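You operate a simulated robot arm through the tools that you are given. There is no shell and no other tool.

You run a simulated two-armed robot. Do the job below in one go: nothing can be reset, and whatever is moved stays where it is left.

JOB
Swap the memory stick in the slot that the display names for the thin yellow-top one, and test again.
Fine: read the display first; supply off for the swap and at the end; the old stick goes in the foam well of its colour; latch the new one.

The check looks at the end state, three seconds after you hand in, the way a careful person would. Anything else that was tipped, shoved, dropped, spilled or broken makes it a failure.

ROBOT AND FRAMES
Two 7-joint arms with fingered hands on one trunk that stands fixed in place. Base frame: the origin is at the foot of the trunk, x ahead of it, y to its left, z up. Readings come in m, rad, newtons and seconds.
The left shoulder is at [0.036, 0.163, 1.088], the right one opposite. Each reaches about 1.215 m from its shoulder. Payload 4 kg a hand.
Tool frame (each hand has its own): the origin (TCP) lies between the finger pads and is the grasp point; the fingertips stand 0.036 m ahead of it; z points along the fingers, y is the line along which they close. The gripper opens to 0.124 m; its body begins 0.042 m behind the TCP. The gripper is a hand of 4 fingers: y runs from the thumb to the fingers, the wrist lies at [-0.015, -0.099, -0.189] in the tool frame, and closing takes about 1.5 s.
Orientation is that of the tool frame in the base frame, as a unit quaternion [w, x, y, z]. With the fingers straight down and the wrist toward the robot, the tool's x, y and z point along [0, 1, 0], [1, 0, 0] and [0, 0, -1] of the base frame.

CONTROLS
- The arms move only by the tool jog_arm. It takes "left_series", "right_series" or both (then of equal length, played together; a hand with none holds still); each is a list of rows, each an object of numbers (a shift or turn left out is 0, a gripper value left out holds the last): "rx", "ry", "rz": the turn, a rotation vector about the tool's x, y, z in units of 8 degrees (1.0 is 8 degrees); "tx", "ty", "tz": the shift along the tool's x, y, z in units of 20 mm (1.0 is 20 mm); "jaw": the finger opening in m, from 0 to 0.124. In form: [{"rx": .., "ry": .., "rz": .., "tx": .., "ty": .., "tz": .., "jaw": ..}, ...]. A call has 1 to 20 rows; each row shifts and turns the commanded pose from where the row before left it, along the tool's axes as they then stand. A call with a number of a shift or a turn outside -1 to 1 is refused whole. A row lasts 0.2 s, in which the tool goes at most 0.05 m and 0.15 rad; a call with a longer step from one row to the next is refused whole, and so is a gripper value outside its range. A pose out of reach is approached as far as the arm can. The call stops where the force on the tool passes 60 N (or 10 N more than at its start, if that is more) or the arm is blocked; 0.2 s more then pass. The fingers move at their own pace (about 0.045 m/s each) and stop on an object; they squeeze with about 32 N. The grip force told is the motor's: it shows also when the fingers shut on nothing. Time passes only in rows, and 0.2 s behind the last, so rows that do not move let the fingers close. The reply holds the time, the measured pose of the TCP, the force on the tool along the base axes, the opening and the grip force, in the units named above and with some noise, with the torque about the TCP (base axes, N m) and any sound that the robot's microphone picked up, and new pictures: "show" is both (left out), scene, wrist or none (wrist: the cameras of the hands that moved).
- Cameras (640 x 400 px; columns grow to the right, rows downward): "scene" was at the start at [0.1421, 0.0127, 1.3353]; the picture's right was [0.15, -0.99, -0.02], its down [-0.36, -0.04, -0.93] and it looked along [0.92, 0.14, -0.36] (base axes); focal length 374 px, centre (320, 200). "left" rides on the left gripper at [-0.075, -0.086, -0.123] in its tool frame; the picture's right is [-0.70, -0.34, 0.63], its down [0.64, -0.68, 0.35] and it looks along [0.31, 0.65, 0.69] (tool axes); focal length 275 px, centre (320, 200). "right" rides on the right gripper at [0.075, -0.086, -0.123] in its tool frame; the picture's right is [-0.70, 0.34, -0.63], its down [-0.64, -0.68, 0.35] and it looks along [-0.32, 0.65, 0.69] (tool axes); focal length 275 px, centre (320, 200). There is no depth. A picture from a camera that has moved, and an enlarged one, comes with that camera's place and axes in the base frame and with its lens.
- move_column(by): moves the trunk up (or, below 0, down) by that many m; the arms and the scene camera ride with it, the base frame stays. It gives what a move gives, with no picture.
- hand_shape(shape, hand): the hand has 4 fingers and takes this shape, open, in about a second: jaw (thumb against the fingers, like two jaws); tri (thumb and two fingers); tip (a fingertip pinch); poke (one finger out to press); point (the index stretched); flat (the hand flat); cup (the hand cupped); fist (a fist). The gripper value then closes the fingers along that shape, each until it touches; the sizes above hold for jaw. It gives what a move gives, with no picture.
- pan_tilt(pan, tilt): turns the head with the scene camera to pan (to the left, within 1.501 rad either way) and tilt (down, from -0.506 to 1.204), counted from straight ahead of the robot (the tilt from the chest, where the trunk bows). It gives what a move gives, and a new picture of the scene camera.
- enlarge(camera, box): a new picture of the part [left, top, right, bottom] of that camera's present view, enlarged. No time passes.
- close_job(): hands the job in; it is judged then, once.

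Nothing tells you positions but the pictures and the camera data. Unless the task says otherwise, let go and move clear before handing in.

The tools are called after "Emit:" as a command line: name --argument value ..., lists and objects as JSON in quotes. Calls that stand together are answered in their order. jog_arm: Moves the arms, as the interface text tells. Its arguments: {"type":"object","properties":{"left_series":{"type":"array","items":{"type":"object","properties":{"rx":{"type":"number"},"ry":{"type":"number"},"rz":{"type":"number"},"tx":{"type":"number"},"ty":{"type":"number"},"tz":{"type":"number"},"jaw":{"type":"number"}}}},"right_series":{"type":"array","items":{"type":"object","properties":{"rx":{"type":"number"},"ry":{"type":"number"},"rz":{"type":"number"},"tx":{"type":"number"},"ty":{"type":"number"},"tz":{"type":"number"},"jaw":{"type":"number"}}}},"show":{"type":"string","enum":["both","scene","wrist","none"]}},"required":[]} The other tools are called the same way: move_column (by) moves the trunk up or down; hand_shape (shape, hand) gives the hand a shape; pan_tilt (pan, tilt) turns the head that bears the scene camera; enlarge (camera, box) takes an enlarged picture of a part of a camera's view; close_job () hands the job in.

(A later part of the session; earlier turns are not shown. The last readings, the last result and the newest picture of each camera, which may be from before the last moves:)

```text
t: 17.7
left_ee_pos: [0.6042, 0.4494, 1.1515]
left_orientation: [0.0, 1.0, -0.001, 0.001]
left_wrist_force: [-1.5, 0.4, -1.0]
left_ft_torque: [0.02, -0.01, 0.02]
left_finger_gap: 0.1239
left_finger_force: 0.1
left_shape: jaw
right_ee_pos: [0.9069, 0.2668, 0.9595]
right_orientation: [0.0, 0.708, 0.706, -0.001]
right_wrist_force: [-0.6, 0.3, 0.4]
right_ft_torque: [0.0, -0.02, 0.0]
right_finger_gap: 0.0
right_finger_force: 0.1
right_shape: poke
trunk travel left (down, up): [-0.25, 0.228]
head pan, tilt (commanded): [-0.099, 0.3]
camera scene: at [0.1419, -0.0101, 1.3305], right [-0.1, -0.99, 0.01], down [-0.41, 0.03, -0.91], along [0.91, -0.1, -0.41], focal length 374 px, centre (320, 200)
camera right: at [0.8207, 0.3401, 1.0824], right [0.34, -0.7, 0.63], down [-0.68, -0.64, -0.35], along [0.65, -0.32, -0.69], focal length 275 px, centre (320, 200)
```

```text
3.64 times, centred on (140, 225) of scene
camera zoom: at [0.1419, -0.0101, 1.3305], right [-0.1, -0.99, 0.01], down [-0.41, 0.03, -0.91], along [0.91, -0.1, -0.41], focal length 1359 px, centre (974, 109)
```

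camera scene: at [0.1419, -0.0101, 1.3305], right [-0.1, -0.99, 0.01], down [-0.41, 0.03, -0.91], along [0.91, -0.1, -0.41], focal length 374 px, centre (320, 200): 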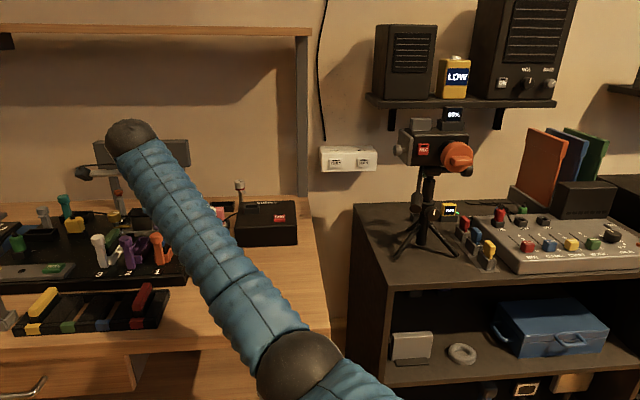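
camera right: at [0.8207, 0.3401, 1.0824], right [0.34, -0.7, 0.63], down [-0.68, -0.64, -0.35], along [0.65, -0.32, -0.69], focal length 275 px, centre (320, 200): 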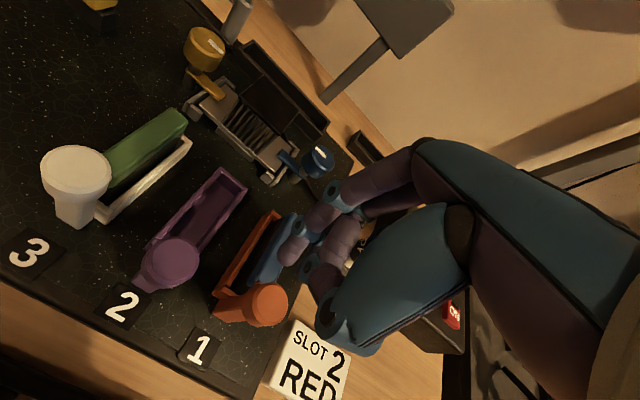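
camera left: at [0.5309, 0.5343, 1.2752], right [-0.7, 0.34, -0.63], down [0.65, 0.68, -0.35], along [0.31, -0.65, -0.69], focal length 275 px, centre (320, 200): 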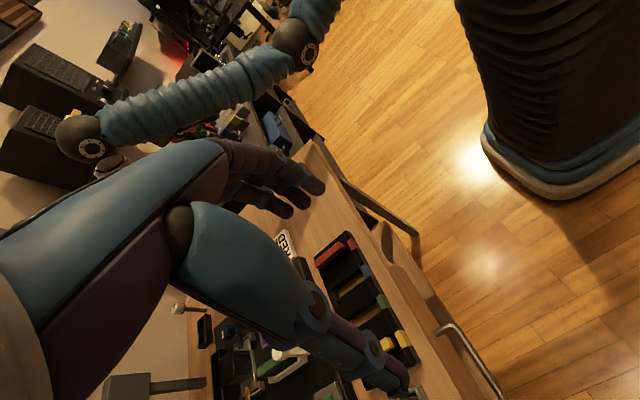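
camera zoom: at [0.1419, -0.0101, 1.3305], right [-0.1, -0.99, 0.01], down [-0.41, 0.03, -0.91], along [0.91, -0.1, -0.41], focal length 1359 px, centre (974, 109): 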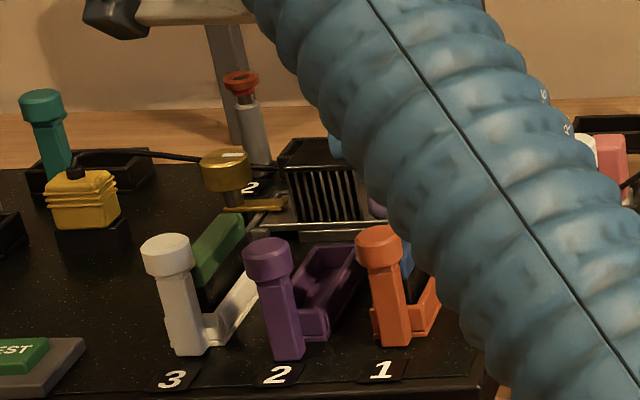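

Both levers stand vertical, so the latch slides rather than tilts, and slot 2's is drawn out about 10 mm toward me. I'll drop the fingertips behind the orange knob and ease it toward me.

Emit:
jog_arm --right_series '[{"ty": 0.2}, {"tz": 0.2}, {"tz": 0.2}, {"tz": 0.15}, {}]' --show "wrist"

Emit:
enlarge --camera "right" --box '[180, 200, 340, 360]'

```text
t: 18.9
left_ee_pos: [0.6047, 0.4488, 1.1507]
left_orientation: [0.0, 1.0, 0.0, 0.0]
left_wrist_force: [-0.3, 0.3, 0.2]
left_ft_torque: [-0.02, -0.02, -0.03]
left_finger_gap: 0.1235
left_finger_force: 0.0
left_shape: jaw
right_ee_pos: [0.9119, 0.2655, 0.9474]
right_orientation: [-0.001, 0.708, 0.707, 0.0]
right_wrist_force: [-0.6, -0.4, 0.4]
right_ft_torque: [-0.02, 0.02, 0.03]
right_finger_gap: 0.0
right_finger_force: 0.1
right_shape: poke
trunk travel left (down, up): [-0.25, 0.228]
head pan, tilt (commanded): [-0.099, 0.3]
camera right: at [0.8259, 0.3391, 1.07], right [0.34, -0.7, 0.63], down [-0.68, -0.64, -0.35], along [0.65, -0.32, -0.69], focal length 275 px, centre (320, 200)
```

right: 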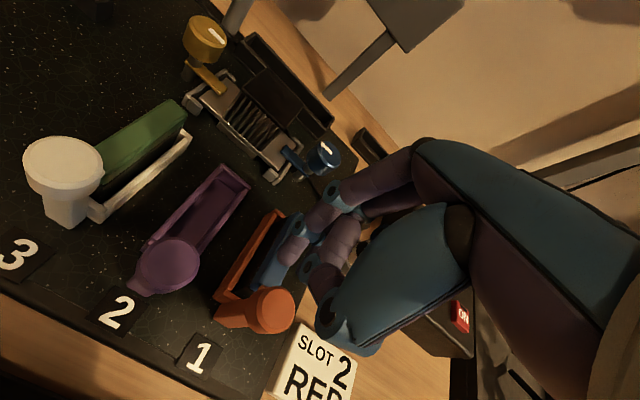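

```text
2.50 times, centred on (260, 280) of right
camera zoom: at [0.8259, 0.3391, 1.07], right [0.34, -0.7, 0.63], down [-0.68, -0.64, -0.35], along [0.65, -0.32, -0.69], focal length 688 px, centre (470, 0)
```

zoom: 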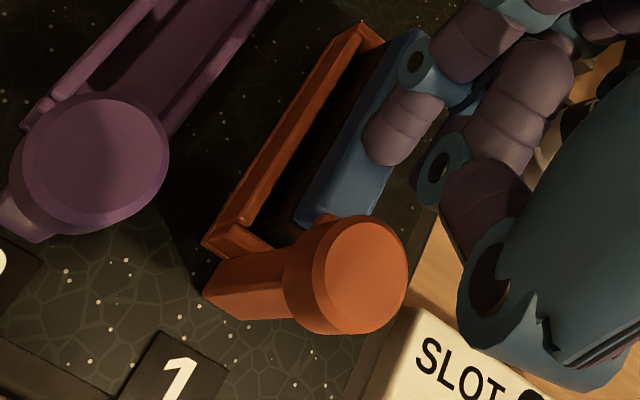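

Emit:
jog_arm --right_series '[{"ty": -0.2}, {"ty": -0.2}, {"ty": -0.15}, {"ty": -0.1}]' --show "wrist"

Emit:
enlarge --camera "right" --box '[180, 200, 340, 360]'

```text
t: 19.9
left_ee_pos: [0.6044, 0.4499, 1.1517]
left_orientation: [0.001, 1.0, 0.0, 0.0]
left_wrist_force: [-0.1, 0.5, -0.4]
left_ft_torque: [-0.02, 0.0, 0.02]
left_finger_gap: 0.1238
left_finger_force: 0.0
left_shape: jaw
right_ee_pos: [0.8974, 0.2668, 0.9459]
right_orientation: [-0.001, 0.707, 0.707, -0.001]
right_wrist_force: [0.5, -1.1, 1.2]
right_ft_torque: [0.01, 0.01, 0.02]
right_finger_gap: 0.0
right_finger_force: 0.1
right_shape: poke
trunk travel left (down, up): [-0.25, 0.228]
head pan, tilt (commanded): [-0.099, 0.3]
camera right: at [0.8119, 0.3389, 1.0693], right [0.34, -0.7, 0.63], down [-0.68, -0.64, -0.35], along [0.65, -0.32, -0.69], focal length 275 px, centre (320, 200)
```

right: 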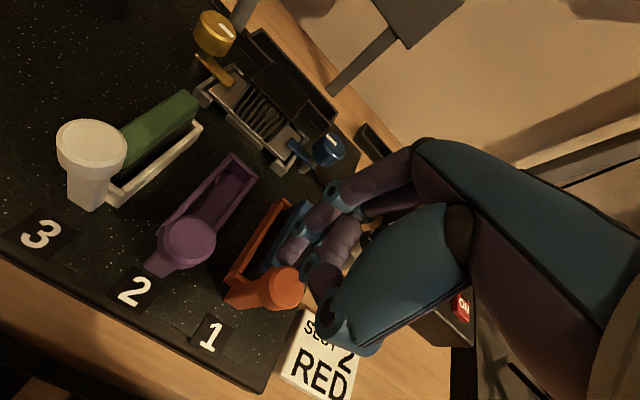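

```text
2.50 times, centred on (260, 280) of right
camera zoom: at [0.8119, 0.3389, 1.0693], right [0.34, -0.7, 0.63], down [-0.68, -0.64, -0.35], along [0.65, -0.32, -0.69], focal length 688 px, centre (470, 0)
```

zoom: 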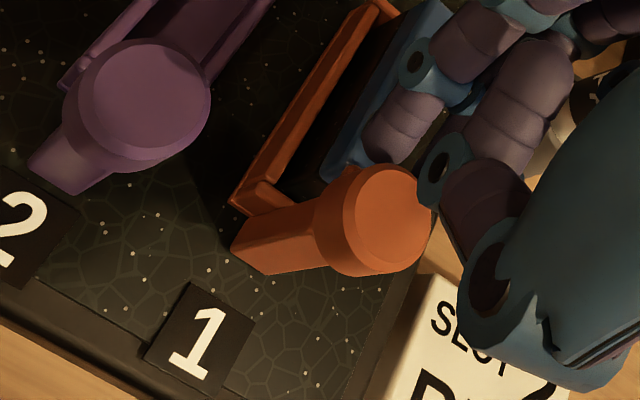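

Emit:
jog_arm --right_series '[{"ty": -0.12}, {"ty": -0.12}, {"ty": -0.12}, {"ty": -0.12}]' --show "wrist"

Emit:
enlarge --camera "right" --box '[180, 200, 340, 360]'

```text
t: 20.9
left_ee_pos: [0.6041, 0.4493, 1.1508]
left_orientation: [0.001, 1.0, 0.0, 0.0]
left_wrist_force: [-0.7, 0.3, 0.5]
left_ft_torque: [-0.04, 0.0, -0.03]
left_finger_gap: 0.1238
left_finger_force: 0.0
left_shape: jaw
right_ee_pos: [0.8887, 0.2656, 0.9463]
right_orientation: [0.0, 0.708, 0.707, 0.0]
right_wrist_force: [0.7, 0.8, 0.7]
right_ft_torque: [0.01, -0.08, 0.02]
right_finger_gap: 0.0
right_finger_force: 0.1
right_shape: poke
trunk travel left (down, up): [-0.25, 0.228]
head pan, tilt (commanded): [-0.099, 0.3]
camera right: at [0.8036, 0.3401, 1.0693], right [0.34, -0.7, 0.63], down [-0.68, -0.64, -0.35], along [0.65, -0.32, -0.69], focal length 275 px, centre (320, 200)
```

right: 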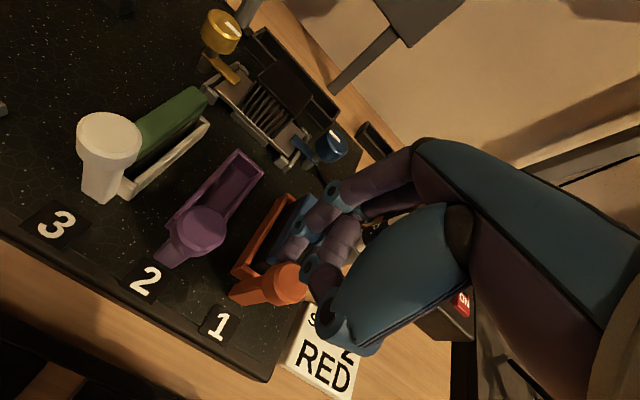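

```text
2.50 times, centred on (260, 280) of right
camera zoom: at [0.8036, 0.3401, 1.0693], right [0.34, -0.7, 0.63], down [-0.68, -0.64, -0.35], along [0.65, -0.32, -0.69], focal length 688 px, centre (470, 0)
```

zoom: 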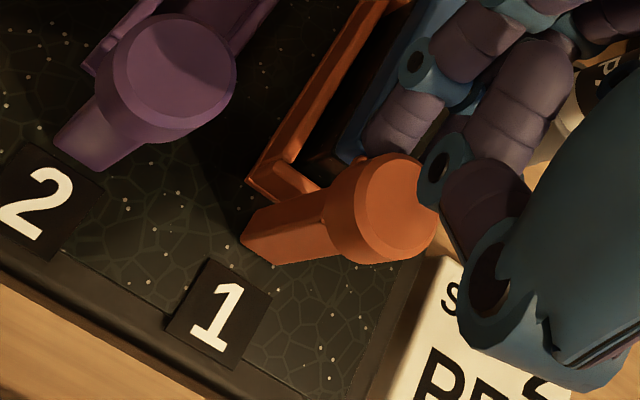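

The lever is sliding toward me with little force. Continuing.

Emit:
jog_arm --right_series '[{"ty": -0.12}, {"ty": -0.12}, {"ty": -0.12}, {}]' --show "wrist"

Emit:
enlarge --camera "right" --box '[180, 200, 340, 360]'

Emit:
enlarge --camera "scene" --box '[80, 200, 200, 300]'

```text
t: 21.9
left_ee_pos: [0.6053, 0.4484, 1.1521]
left_orientation: [0.0, 1.0, 0.0, -0.001]
left_wrist_force: [-0.7, -0.3, 0.8]
left_ft_torque: [-0.01, 0.02, -0.01]
left_finger_gap: 0.1237
left_finger_force: 0.0
left_shape: jaw
right_ee_pos: [0.8822, 0.2666, 0.9463]
right_orientation: [0.0, 0.708, 0.706, 0.0]
right_wrist_force: [7.4, -0.3, 1.1]
right_ft_torque: [0.0, -0.25, 0.0]
right_finger_gap: 0.0
right_finger_force: 0.1
right_shape: poke
trunk travel left (down, up): [-0.25, 0.228]
head pan, tilt (commanded): [-0.099, 0.3]
camera right: at [0.7968, 0.3399, 1.0696], right [0.34, -0.7, 0.63], down [-0.68, -0.64, -0.35], along [0.65, -0.32, -0.69], focal length 275 px, centre (320, 200)
```

right: 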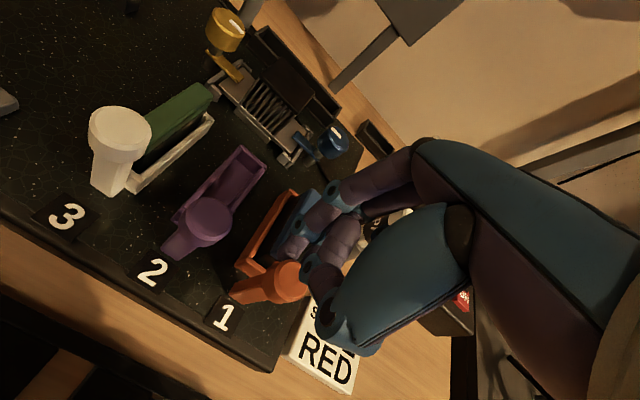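

```text
2.50 times, centred on (260, 280) of right
camera zoom: at [0.7968, 0.3399, 1.0696], right [0.34, -0.7, 0.63], down [-0.68, -0.64, -0.35], along [0.65, -0.32, -0.69], focal length 688 px, centre (470, 0)
```

zoom: 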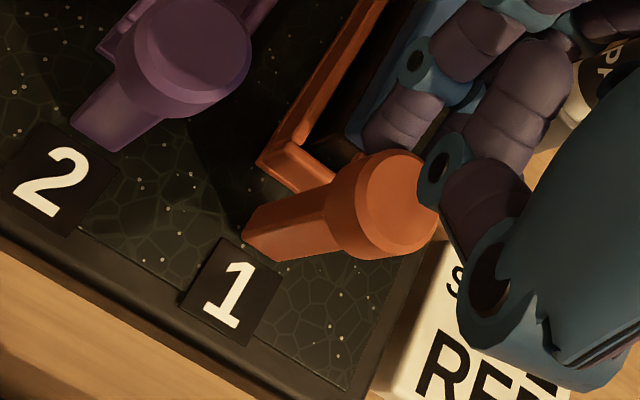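

```text
4.00 times, centred on (140, 250) of scene
camera zoom: at [0.1424, -0.0101, 1.3304], right [-0.1, -0.99, 0.01], down [-0.41, 0.03, -0.91], along [0.91, -0.1, -0.41], focal length 1494 px, centre (1040, 0)
```

zoom: 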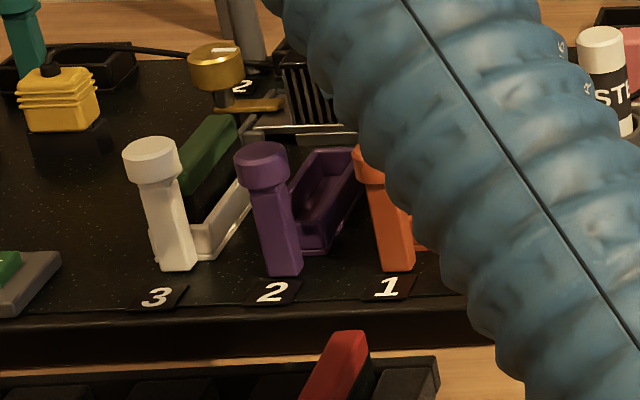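

The lever now stands out like slot 2's and meets a stop (7 N). I'll ease off, rise, and move the right arm away so I can check that it stays open.

Emit:
jog_arm --right_series '[{"ty": 0.3}, {"ty": 0.2}, {"tz": -0.5}, {"tz": -1}, {"tz": -1}, {"tz": -1}, {"tz": -1, "tx": -0.5}, {"tz": -0.5, "tx": -1}, {"tx": -1}, {"tx": -1}, {"tx": -1}, {"tx": -1}, {"tx": -1}, {"tx": -1}, {"tx": -1}, {"tx": -1}, {"tx": -1}, {"tx": -1}, {"tx": -1}, {}]' --show "both"

Emit:
enlarge --camera "scene" --box '[80, 200, 200, 300]'

```text
t: 26.1
left_ee_pos: [0.605, 0.4491, 1.1506]
left_orientation: [0.0, 1.0, 0.0, 0.001]
left_wrist_force: [0.3, -0.5, -0.1]
left_ft_torque: [0.01, 0.0, 0.0]
left_finger_gap: 0.1236
left_finger_force: 0.1
left_shape: jaw
right_ee_pos: [0.8904, 0.0169, 1.0468]
right_orientation: [0.0, 0.708, 0.706, 0.0]
right_wrist_force: [1.0, -0.7, 0.3]
right_ft_torque: [0.03, 0.0, -0.02]
right_finger_gap: 0.0002
right_finger_force: 0.1
right_shape: poke
trunk travel left (down, up): [-0.25, 0.228]
head pan, tilt (commanded): [-0.099, 0.3]
camera scene: at [0.142, -0.0098, 1.3305], right [-0.1, -0.99, 0.01], down [-0.41, 0.03, -0.91], along [0.91, -0.1, -0.41], focal length 374 px, centre (320, 200)
camera right: at [0.8056, 0.0893, 1.1704], right [0.34, -0.7, 0.63], down [-0.68, -0.64, -0.35], along [0.65, -0.32, -0.69], focal length 275 px, centre (320, 200)
```

scene: 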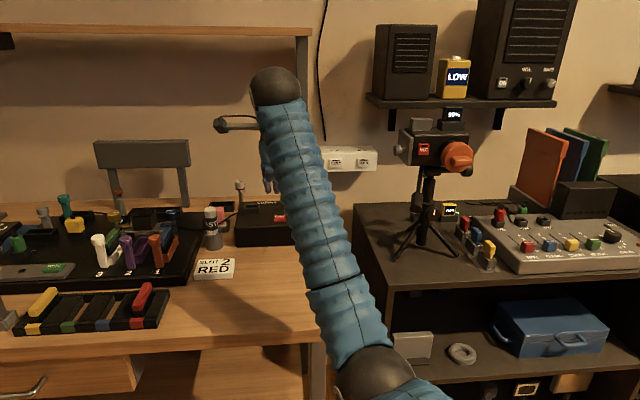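
right: 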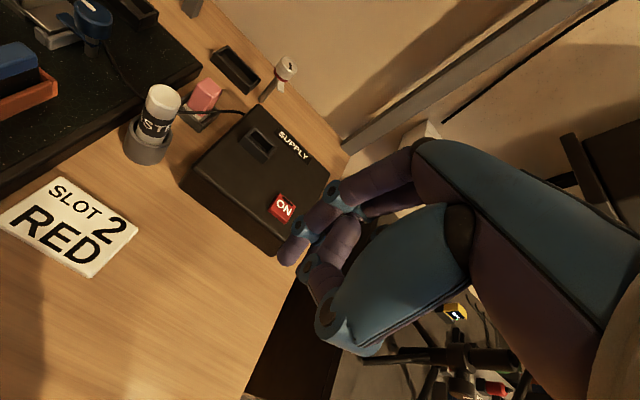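

```text
4.00 times, centred on (140, 250) of scene
camera zoom: at [0.142, -0.0098, 1.3305], right [-0.1, -0.99, 0.01], down [-0.41, 0.03, -0.91], along [0.91, -0.1, -0.41], focal length 1494 px, centre (1040, 0)
```

zoom: 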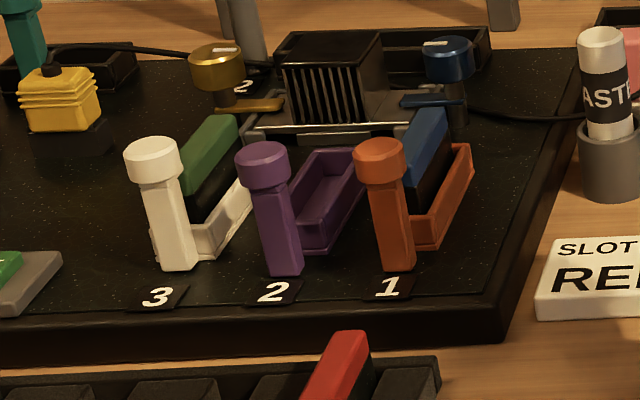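

Slot 1's latch is open and the blue stick is undisturbed. Now I'm bringing the left hand above the blue stick with the jaws narrowed.

Emit:
pan_tilt --pan 0.25 --tilt 0.4

Emit:
jog_arm --left_series '[{"tx": 0.938, "ty": 0.541, "tz": 0.324, "jaw": 0.05}, {"tx": 0.938, "ty": 0.541, "tz": 0.324}, {"tx": 0.938, "ty": 0.541, "tz": 0.324}, {"tx": 0.938, "ty": 0.541, "tz": 0.324}, {"tx": 0.938, "ty": 0.541, "tz": 0.324}, {"tx": 0.938, "ty": 0.541, "tz": 0.324}, {"tx": 0.938, "ty": 0.541, "tz": 0.324}, {"tx": 0.938, "ty": 0.541, "tz": 0.324}, {"tx": 0.938, "ty": 0.541, "tz": 0.324}, {"tx": 0.938, "ty": 0.541, "tz": 0.324}, {"tx": 0.938, "ty": 0.541, "tz": 0.324}, {"tx": 0.938, "ty": 0.541, "tz": 0.324}, {"tx": 0.938, "ty": 0.541, "tz": 0.324}, {"tx": 0.938, "ty": 0.541, "tz": 0.324}, {"tx": 0.938, "ty": 0.541, "tz": 0.324}, {"tx": 0.938, "ty": 0.541, "tz": 0.324}, {"tx": 0.938, "ty": 0.541, "tz": 0.324}, {}]' --show "both"

Emit:
enlarge --camera "scene" --box '[190, 80, 350, 240]'

Emit:
enlarge --camera "left" --box '[200, 150, 480, 400]'

```text
t: 27.0
left_ee_pos: [0.6056, 0.4498, 1.1512]
left_orientation: [0.0, 1.0, 0.001, 0.0]
left_wrist_force: [-0.4, -0.4, 0.2]
left_ft_torque: [-0.02, 0.01, -0.01]
left_finger_gap: 0.1236
left_finger_force: 0.0
left_shape: jaw
right_ee_pos: [0.8907, 0.0157, 1.0473]
right_orientation: [0.0, 0.708, 0.706, 0.0]
right_wrist_force: [0.1, -1.6, -0.1]
right_ft_torque: [0.01, -0.02, -0.04]
right_finger_gap: 0.0001
right_finger_force: 0.0
right_shape: poke
trunk travel left (down, up): [-0.25, 0.228]
head pan, tilt (commanded): [0.25, 0.4]
camera scene: at [0.1378, 0.0219, 1.3217], right [0.24, -0.97, -0.03], down [-0.49, -0.1, -0.87], along [0.84, 0.23, -0.5], focal length 374 px, centre (320, 200)
```

scene: 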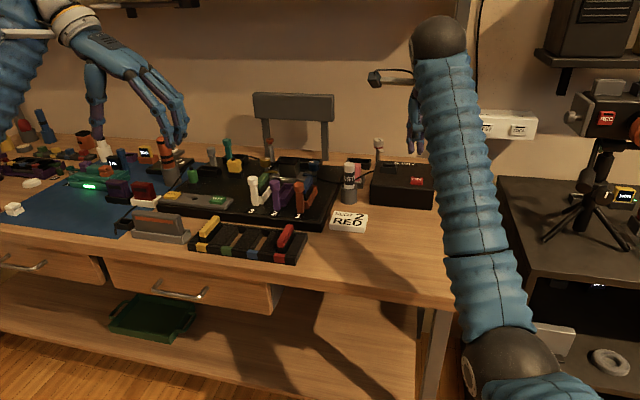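

```text
t: 30.8
left_ee_pos: [0.9244, 0.2656, 1.0402]
left_orientation: [0.001, 1.0, 0.001, -0.001]
left_wrist_force: [-0.6, 0.2, 0.0]
left_ft_torque: [0.02, 0.0, 0.03]
left_finger_gap: 0.0502
left_finger_force: 0.0
left_shape: jaw
right_ee_pos: [0.8906, 0.0161, 1.0461]
right_orientation: [0.001, 0.708, 0.706, 0.0]
right_wrist_force: [0.3, -0.2, 0.5]
right_ft_torque: [0.04, 0.0, 0.01]
right_finger_gap: 0.0003
right_finger_force: 0.1
right_shape: poke
trunk travel left (down, up): [-0.25, 0.228]
head pan, tilt (commanded): [0.25, 0.4]
camera scene: at [0.1376, 0.0221, 1.3217], right [0.24, -0.97, -0.03], down [-0.49, -0.1, -0.87], along [0.84, 0.23, -0.5], focal length 374 px, centre (320, 200)
camera left: at [0.8503, 0.3508, 1.1636], right [-0.7, 0.34, -0.63], down [0.64, 0.68, -0.35], along [0.32, -0.65, -0.69], focal length 275 px, centre (320, 200)
```

scene: 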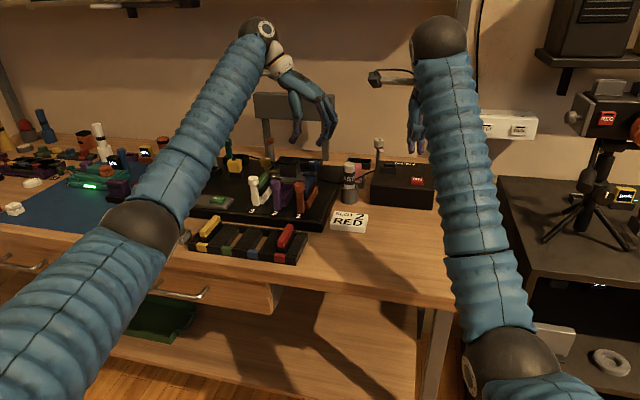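
left: 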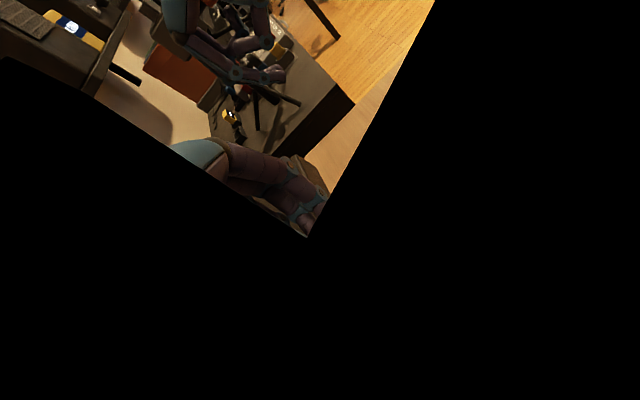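

```text
2.50 times, centred on (270, 160) of scene
camera zoom: at [0.1376, 0.0221, 1.3217], right [0.24, -0.97, -0.03], down [-0.49, -0.1, -0.87], along [0.84, 0.23, -0.5], focal length 934 px, centre (445, 300)
```

zoom: 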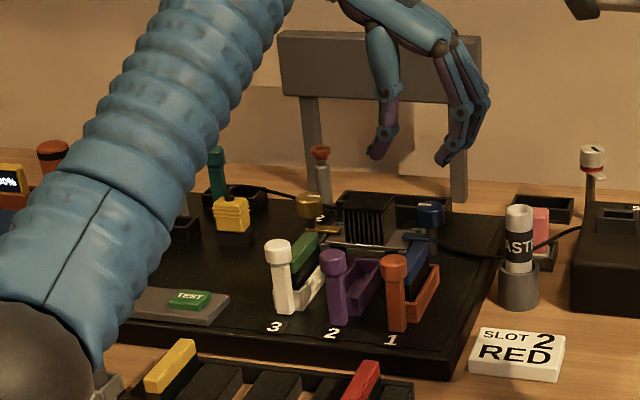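

```text
1.60 times, centred on (340, 275) of left
camera zoom: at [0.8503, 0.3508, 1.1636], right [-0.7, 0.34, -0.63], down [0.64, 0.68, -0.35], along [0.32, -0.65, -0.69], focal length 440 px, centre (288, 80)
```

zoom: 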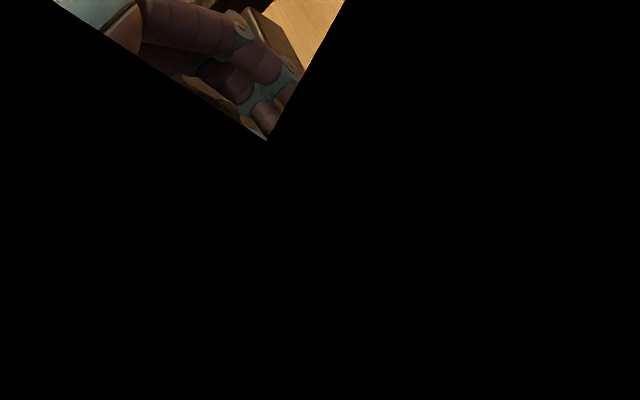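

The left hand hovers over slot 1 but its thumb blocks its own camera. I'll turn the right hand so its camera looks left at slot 1 and can act as the observer.

Emit:
jog_arm --right_series '[{"rz": -1}, {"rz": -1}, {"rz": -1}, {"rz": -1}, {"rz": -1}, {"rz": -1}, {"rz": -1}, {"rz": -1}, {"rz": -1}, {"rz": -1}, {"rz": -1}, {"rz": -0.25}, {}]' --show "both"

```text
t: 33.6
left_ee_pos: [0.9245, 0.2652, 1.0386]
left_orientation: [0.0, 1.0, 0.0, 0.0]
left_wrist_force: [-0.1, 0.3, -0.1]
left_ft_torque: [-0.02, 0.0, 0.02]
left_finger_gap: 0.0501
left_finger_force: 0.0
left_shape: jaw
right_ee_pos: [0.8928, 0.0159, 1.0458]
right_orientation: [0.0, 0.001, 1.0, 0.0]
right_wrist_force: [0.3, 0.5, 0.5]
right_ft_torque: [0.01, 0.02, 0.0]
right_finger_gap: 0.0002
right_finger_force: 0.1
right_shape: poke
trunk travel left (down, up): [-0.25, 0.228]
head pan, tilt (commanded): [0.25, 0.4]
camera scene: at [0.1379, 0.0218, 1.3216], right [0.24, -0.97, -0.03], down [-0.49, -0.1, -0.87], along [0.84, 0.23, -0.5], focal length 374 px, centre (320, 200)
camera right: at [0.817, -0.0715, 1.1688], right [0.7, 0.34, 0.63], down [0.64, -0.68, -0.35], along [0.32, 0.65, -0.69], focal length 275 px, centre (320, 200)
```

scene: 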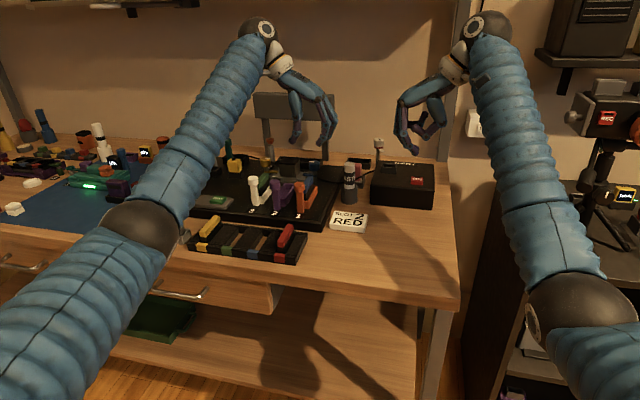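
right: 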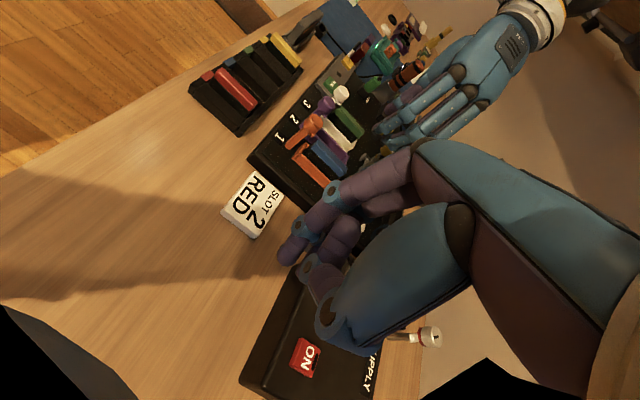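

Emit:
jog_arm --right_series '[{"tx": -0.8, "tz": -0.5}, {"tx": -0.8, "tz": -0.5}, {"tx": -0.8, "tz": -0.5}, {"tx": -0.6}, {}]' --show "wrist"

Emit:
enlarge --camera "right" --box '[220, 60, 420, 200]'

```text
t: 34.8
left_ee_pos: [0.9245, 0.2654, 1.0392]
left_orientation: [0.0, 1.0, 0.0, -0.001]
left_wrist_force: [0.3, 0.1, -0.1]
left_ft_torque: [-0.02, -0.02, -0.02]
left_finger_gap: 0.0499
left_finger_force: 0.0
left_shape: jaw
right_ee_pos: [0.9501, 0.0152, 1.0757]
right_orientation: [0.0, 0.001, 1.0, 0.001]
right_wrist_force: [-0.3, 1.0, 0.8]
right_ft_torque: [-0.01, -0.02, 0.0]
right_finger_gap: 0.0
right_finger_force: 0.0
right_shape: poke
trunk travel left (down, up): [-0.25, 0.228]
head pan, tilt (commanded): [0.25, 0.4]
camera right: at [0.8762, -0.0721, 1.1992], right [0.7, 0.34, 0.63], down [0.64, -0.68, -0.35], along [0.32, 0.65, -0.69], focal length 275 px, centre (320, 200)
```

right: 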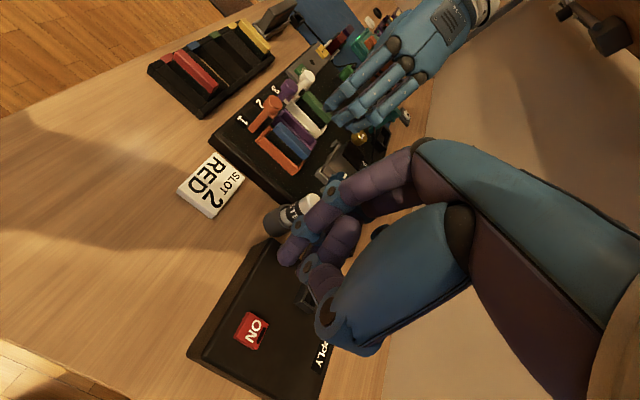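

```text
2.86 times, centred on (320, 130) of right
camera zoom: at [0.8762, -0.0721, 1.1992], right [0.7, 0.34, 0.63], down [0.64, -0.68, -0.35], along [0.32, 0.65, -0.69], focal length 786 px, centre (320, 400)
```

zoom: 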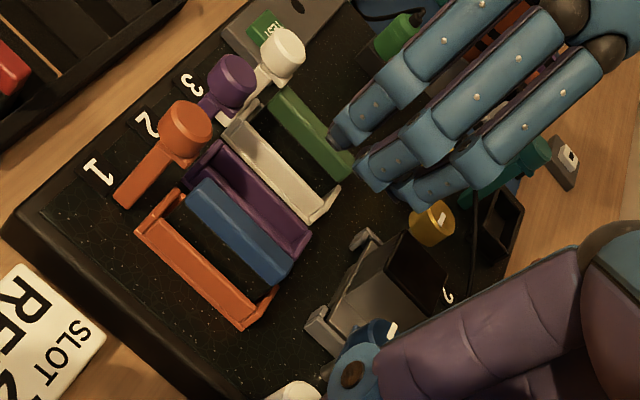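

The right camera now gives a clear view of slot 1, the tray and the left fingers. I'll lower the left hand to just above the blue stick with the jaw at 0.04 and check alignment.

Emit:
jog_arm --left_series '[{"tx": -0.325, "ty": 0.045, "tz": 0.9, "jaw": 0.042}, {"tz": 0.95}, {"tz": 0.95}, {"tz": 0.95}, {"tz": 0.95}, {}]' --show "scene"

Emit:
enlarge --camera "scene" --box '[220, 120, 350, 230]'

Emit:
enlarge --camera "right" --box '[220, 60, 420, 200]'

```text
t: 36.2
left_ee_pos: [0.9193, 0.2637, 0.948]
left_orientation: [0.0, 1.0, 0.0, 0.001]
left_wrist_force: [1.0, 0.1, -0.5]
left_ft_torque: [0.01, 0.0, -0.02]
left_finger_gap: 0.0423
left_finger_force: 0.1
left_shape: jaw
right_ee_pos: [0.9511, 0.0159, 1.077]
right_orientation: [0.001, 0.001, 1.0, 0.0]
right_wrist_force: [-0.7, -0.1, 1.0]
right_ft_torque: [-0.02, 0.01, -0.01]
right_finger_gap: 0.0
right_finger_force: 0.1
right_shape: poke
trunk travel left (down, up): [-0.25, 0.228]
head pan, tilt (commanded): [0.25, 0.4]
camera scene: at [0.1376, 0.0216, 1.3217], right [0.24, -0.97, -0.03], down [-0.49, -0.1, -0.87], along [0.84, 0.23, -0.5], focal length 374 px, centre (320, 200)
```

scene: 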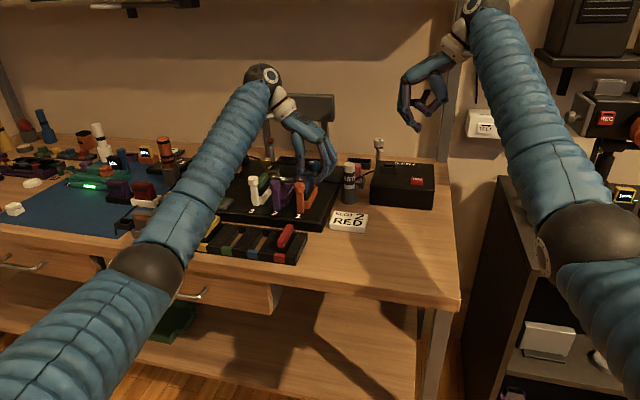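

```text
3.64 times, centred on (285, 175) of scene
camera zoom: at [0.1376, 0.0216, 1.3217], right [0.24, -0.97, -0.03], down [-0.49, -0.1, -0.87], along [0.84, 0.23, -0.5], focal length 1359 px, centre (447, 291)
```

zoom: 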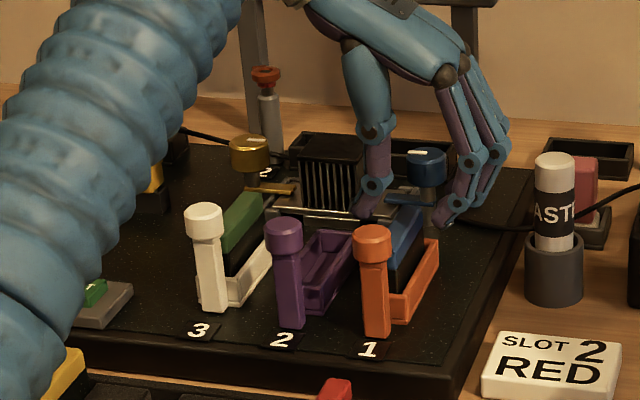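

```text
2.86 times, centred on (320, 130) of right
camera zoom: at [0.8759, -0.0721, 1.1995], right [0.7, 0.34, 0.63], down [0.64, -0.68, -0.35], along [0.32, 0.65, -0.69], focal length 786 px, centre (320, 400)
```

zoom: 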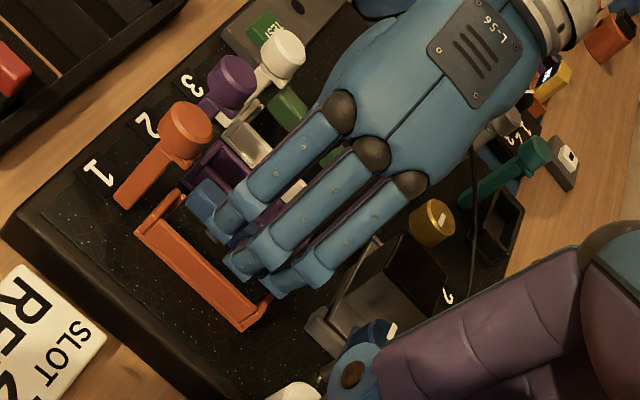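

The fingers straddle the stick lengthwise and the thumb is on its left side. Lowering to gripping height.

Emit:
jog_arm --left_series '[{"tz": 0.4}, {"tz": 0.4}, {"tz": 0.4}, {"tz": 0.25}, {}]' --show "none"

Emit:
enlarge --camera "scene" --box '[250, 150, 330, 220]'

Emit:
enlarge --camera "right" --box '[230, 80, 350, 180]'

```text
t: 37.4
left_ee_pos: [0.9179, 0.2647, 0.9168]
left_orientation: [0.001, 1.0, -0.001, -0.001]
left_wrist_force: [0.4, -0.2, 0.0]
left_ft_torque: [0.0, 0.0, 0.01]
left_finger_gap: 0.0425
left_finger_force: 0.0
left_shape: jaw
right_ee_pos: [0.9512, 0.0155, 1.0756]
right_orientation: [0.0, 0.001, 1.0, 0.0]
right_wrist_force: [-0.3, 0.0, -0.1]
right_ft_torque: [-0.04, 0.0, -0.02]
right_finger_gap: 0.0
right_finger_force: 0.1
right_shape: poke
trunk travel left (down, up): [-0.25, 0.228]
head pan, tilt (commanded): [0.25, 0.4]
```

```text
5.71 times, centred on (290, 185) of scene
camera zoom: at [0.1379, 0.0217, 1.3217], right [0.24, -0.97, -0.03], down [-0.49, -0.1, -0.87], along [0.84, 0.23, -0.5], focal length 2135 px, centre (491, 286)
```

zoom: 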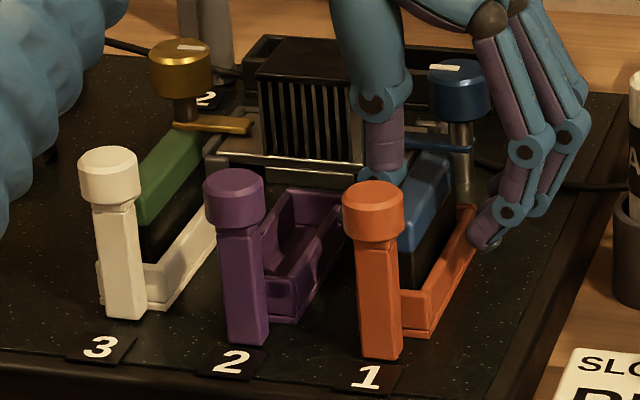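

```text
4.00 times, centred on (290, 130) of right
camera zoom: at [0.8761, -0.0719, 1.1993], right [0.7, 0.34, 0.63], down [0.64, -0.68, -0.35], along [0.32, 0.65, -0.69], focal length 1101 px, centre (440, 480)
```

zoom: 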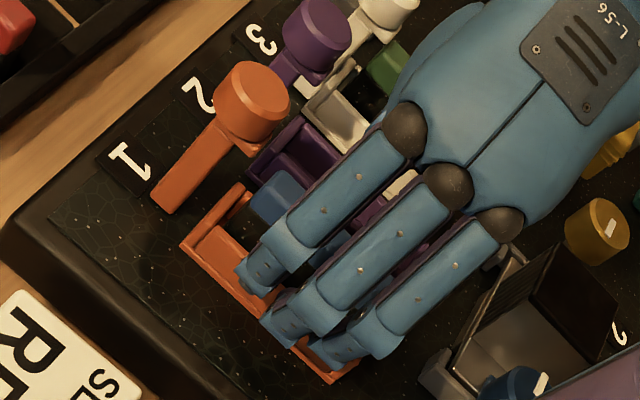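

Emit:
jog_arm --left_series '[{"jaw": 0.0}, {}, {}, {}, {}, {}]' --show "none"

Emit:
enlarge --camera "scene" --box '[250, 150, 330, 220]'

Emit:
enlarge --camera "right" --box '[230, 80, 350, 180]'

```text
t: 38.8
left_ee_pos: [0.9188, 0.2631, 0.9175]
left_orientation: [0.001, 1.0, 0.001, -0.001]
left_wrist_force: [0.0, -3.1, -0.7]
left_ft_torque: [-0.26, 0.04, -0.13]
left_finger_gap: 0.0123
left_finger_force: 32.1
left_shape: jaw
right_ee_pos: [0.9514, 0.0157, 1.0766]
right_orientation: [0.0, 0.0, 1.0, -0.001]
right_wrist_force: [0.4, -0.1, -0.2]
right_ft_torque: [0.0, -0.02, -0.02]
right_finger_gap: 0.0001
right_finger_force: 0.1
right_shape: poke
trunk travel left (down, up): [-0.25, 0.228]
head pan, tilt (commanded): [0.25, 0.4]
```

```text
5.71 times, centred on (290, 185) of scene
camera zoom: at [0.138, 0.0215, 1.3216], right [0.24, -0.97, -0.03], down [-0.49, -0.1, -0.87], along [0.84, 0.23, -0.5], focal length 2135 px, centre (491, 286)
```

zoom: 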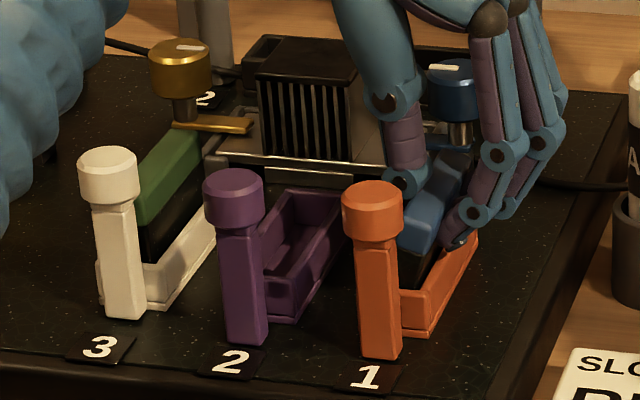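

```text
4.00 times, centred on (290, 130) of right
camera zoom: at [0.8762, -0.0722, 1.1991], right [0.7, 0.34, 0.63], down [0.64, -0.68, -0.35], along [0.32, 0.65, -0.69], focal length 1101 px, centre (440, 480)
```

zoom: 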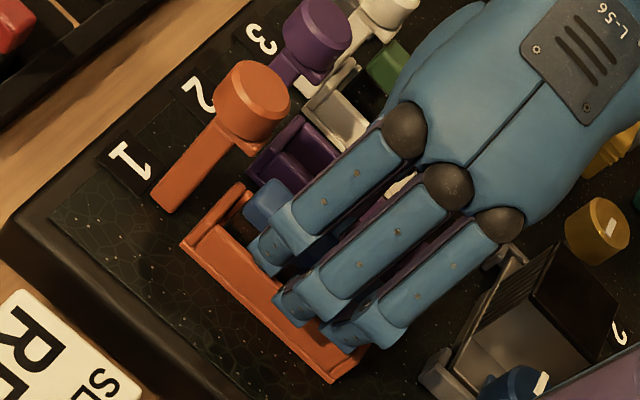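

The stick is held (gap 12.3 mm, grip 32 N). Lifting it slowly straight up.

Emit:
jog_arm --left_series '[{"ty": 0.04, "tz": -0.15}, {"tz": -0.25}, {"tz": -0.3}, {"tz": -0.4}, {"tz": -0.5}, {}]' --show "none"

Emit:
enlarge --camera "scene" --box '[250, 130, 330, 220]'

Emit:
enlarge --camera "right" --box '[230, 60, 370, 180]'

```text
t: 40.2
left_ee_pos: [0.9192, 0.2613, 0.9502]
left_orientation: [0.001, 1.0, 0.0, -0.001]
left_wrist_force: [0.0, -0.3, -0.2]
left_ft_torque: [-0.02, 0.03, -0.02]
left_finger_gap: 0.0128
left_finger_force: 31.6
left_shape: jaw
right_ee_pos: [0.951, 0.0165, 1.0759]
right_orientation: [0.0, 0.001, 1.0, 0.0]
right_wrist_force: [-1.0, 0.7, -0.2]
right_ft_torque: [-0.02, -0.02, 0.01]
right_finger_gap: 0.0
right_finger_force: 0.0
right_shape: poke
trunk travel left (down, up): [-0.25, 0.228]
head pan, tilt (commanded): [0.25, 0.4]
```

```text
4.44 times, centred on (290, 175) of scene
camera zoom: at [0.1381, 0.0219, 1.3216], right [0.24, -0.97, -0.03], down [-0.49, -0.1, -0.87], along [0.84, 0.23, -0.5], focal length 1660 px, centre (453, 311)
```

zoom: 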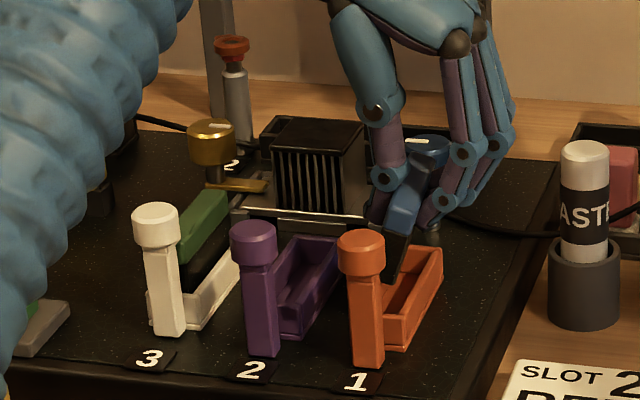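

```text
3.33 times, centred on (300, 120) of right
camera zoom: at [0.8763, -0.0718, 1.199], right [0.7, 0.34, 0.63], down [0.64, -0.68, -0.35], along [0.32, 0.65, -0.69], focal length 918 px, centre (387, 467)
```

zoom: 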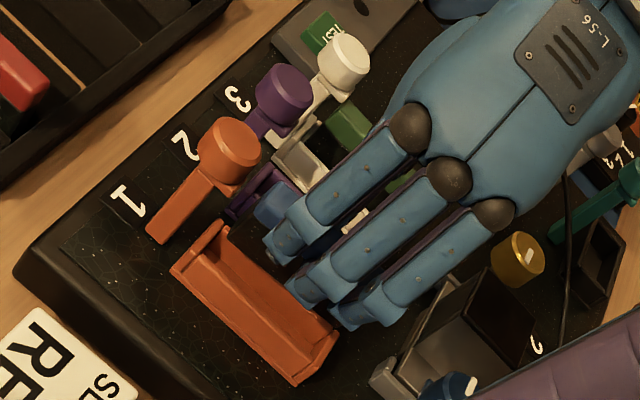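

Emit:
enlarge --camera "scene" --box '[285, 145, 325, 195]'

Emit:
enlarge --camera "right" --box '[270, 90, 340, 150]'

```text
8.00 times, centred on (305, 170) of scene
camera zoom: at [0.1381, 0.0219, 1.3216], right [0.24, -0.97, -0.03], down [-0.49, -0.1, -0.87], along [0.84, 0.23, -0.5], focal length 2989 px, centre (440, 440)
```

zoom: 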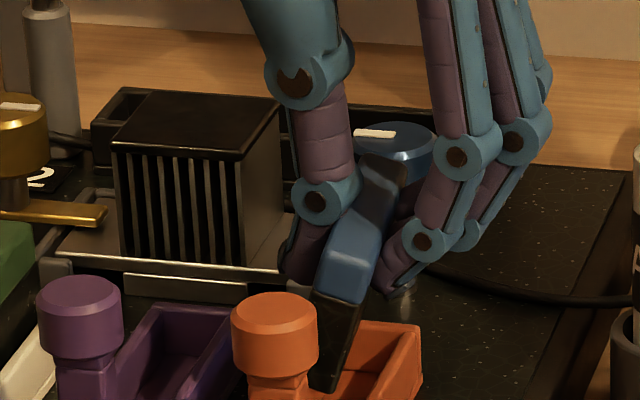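

```text
6.67 times, centred on (305, 120) of right
camera zoom: at [0.8763, -0.0718, 1.199], right [0.7, 0.34, 0.63], down [0.64, -0.68, -0.35], along [0.32, 0.65, -0.69], focal length 1835 px, centre (420, 733)
```

zoom: 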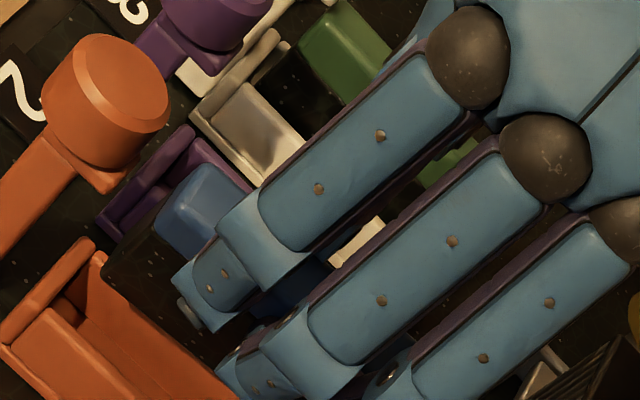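

The blue stick is out of the slot, but the finger pads lean so it hangs rolled about 17°. I'll lift well clear and roll the hand back to bring the stick upright.

Emit:
jog_arm --left_series '[{"tz": -0.8}, {"tz": -0.8}, {"tz": -0.8}, {"tz": -0.8}, {"tz": -0.8}, {"rx": -0.7}, {"rx": -0.7}, {"rx": -0.7}, {}]' --show "scene"

Emit:
enlarge --camera "scene" --box '[265, 105, 345, 175]'

Emit:
enlarge --camera "right" --box '[230, 40, 400, 170]'

```text
t: 42.2
left_ee_pos: [0.9191, 0.2636, 1.0292]
left_orientation: [0.147, 0.989, 0.001, 0.001]
left_wrist_force: [0.4, -0.2, -0.6]
left_ft_torque: [0.03, -0.01, 0.04]
left_finger_gap: 0.0125
left_finger_force: 31.5
left_shape: jaw
right_ee_pos: [0.9497, 0.0155, 1.0762]
right_orientation: [0.001, 0.001, 1.0, 0.0]
right_wrist_force: [-0.6, -0.3, 0.4]
right_ft_torque: [0.0, 0.0, -0.01]
right_finger_gap: 0.0
right_finger_force: 0.1
right_shape: poke
trunk travel left (down, up): [-0.25, 0.228]
head pan, tilt (commanded): [0.25, 0.4]
camera scene: at [0.1377, 0.0216, 1.3217], right [0.24, -0.97, -0.03], down [-0.49, -0.1, -0.87], along [0.84, 0.23, -0.5], focal length 374 px, centre (320, 200)
```

scene: 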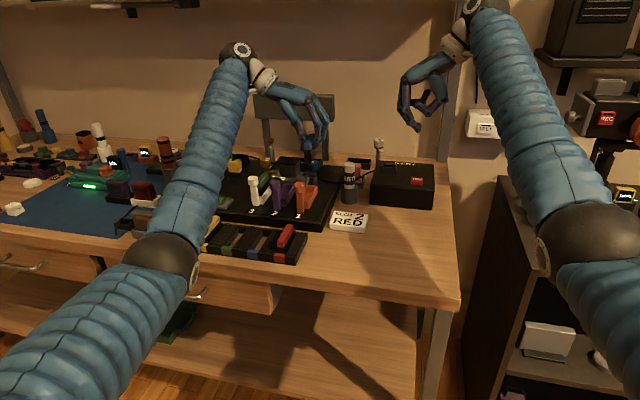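

```text
5.71 times, centred on (305, 140) of scene
camera zoom: at [0.1377, 0.0216, 1.3217], right [0.24, -0.97, -0.03], down [-0.49, -0.1, -0.87], along [0.84, 0.23, -0.5], focal length 2135 px, centre (406, 543)
```

zoom: 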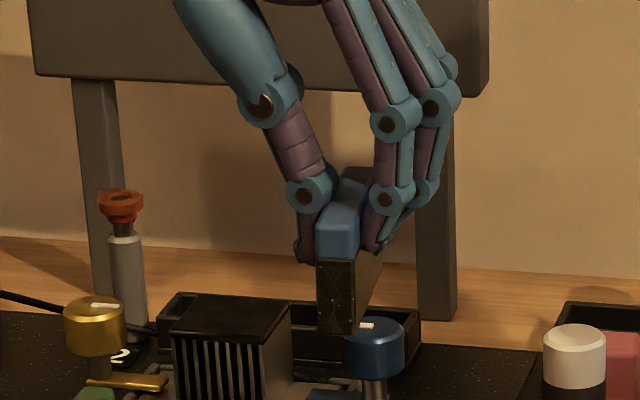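

```text
3.08 times, centred on (315, 105) of right
camera zoom: at [0.8759, -0.0721, 1.1994], right [0.7, 0.34, 0.63], down [0.64, -0.68, -0.35], along [0.32, 0.65, -0.69], focal length 847 px, centre (335, 492)
```

zoom: 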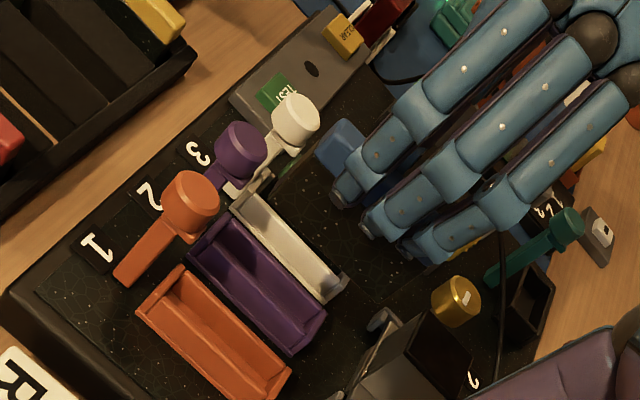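

Emit:
enlarge --camera "scene" --box '[297, 130, 317, 168]'

Emit:
enlarge --camera "scene" --box '[190, 205, 320, 275]'

Emit:
enlarge --camera "right" --box '[130, 0, 300, 130]'

```text
10.53 times, centred on (307, 149) of scene
camera zoom: at [0.1377, 0.0216, 1.3217], right [0.24, -0.97, -0.03], down [-0.49, -0.1, -0.87], along [0.84, 0.23, -0.5], focal length 3933 px, centre (457, 737)
```

zoom: 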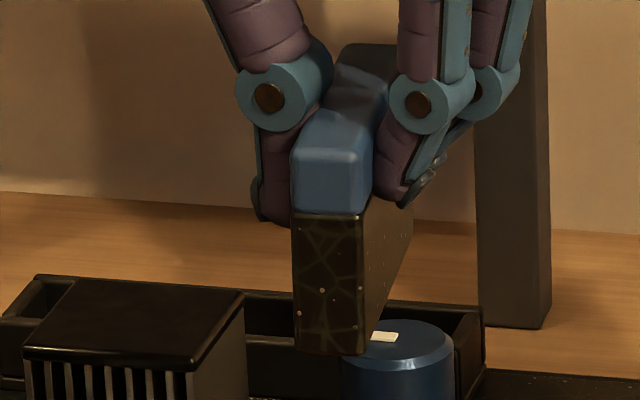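

```text
4.92 times, centred on (255, 240) of scene
camera zoom: at [0.1377, 0.0216, 1.3217], right [0.24, -0.97, -0.03], down [-0.49, -0.1, -0.87], along [0.84, 0.23, -0.5], focal length 1839 px, centre (640, 3)
```

zoom: 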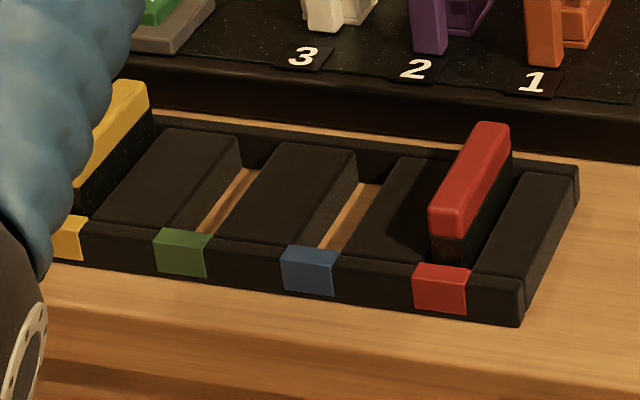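

```text
3.08 times, centred on (215, 65) of right
camera zoom: at [0.8759, -0.0721, 1.1994], right [0.7, 0.34, 0.63], down [0.64, -0.68, -0.35], along [0.32, 0.65, -0.69], focal length 847 px, centre (643, 615)
```

zoom: 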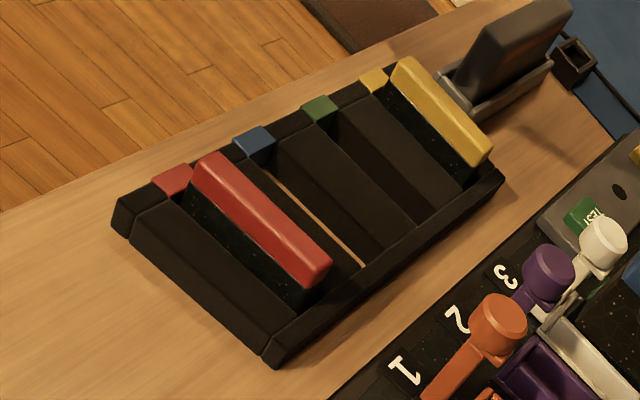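

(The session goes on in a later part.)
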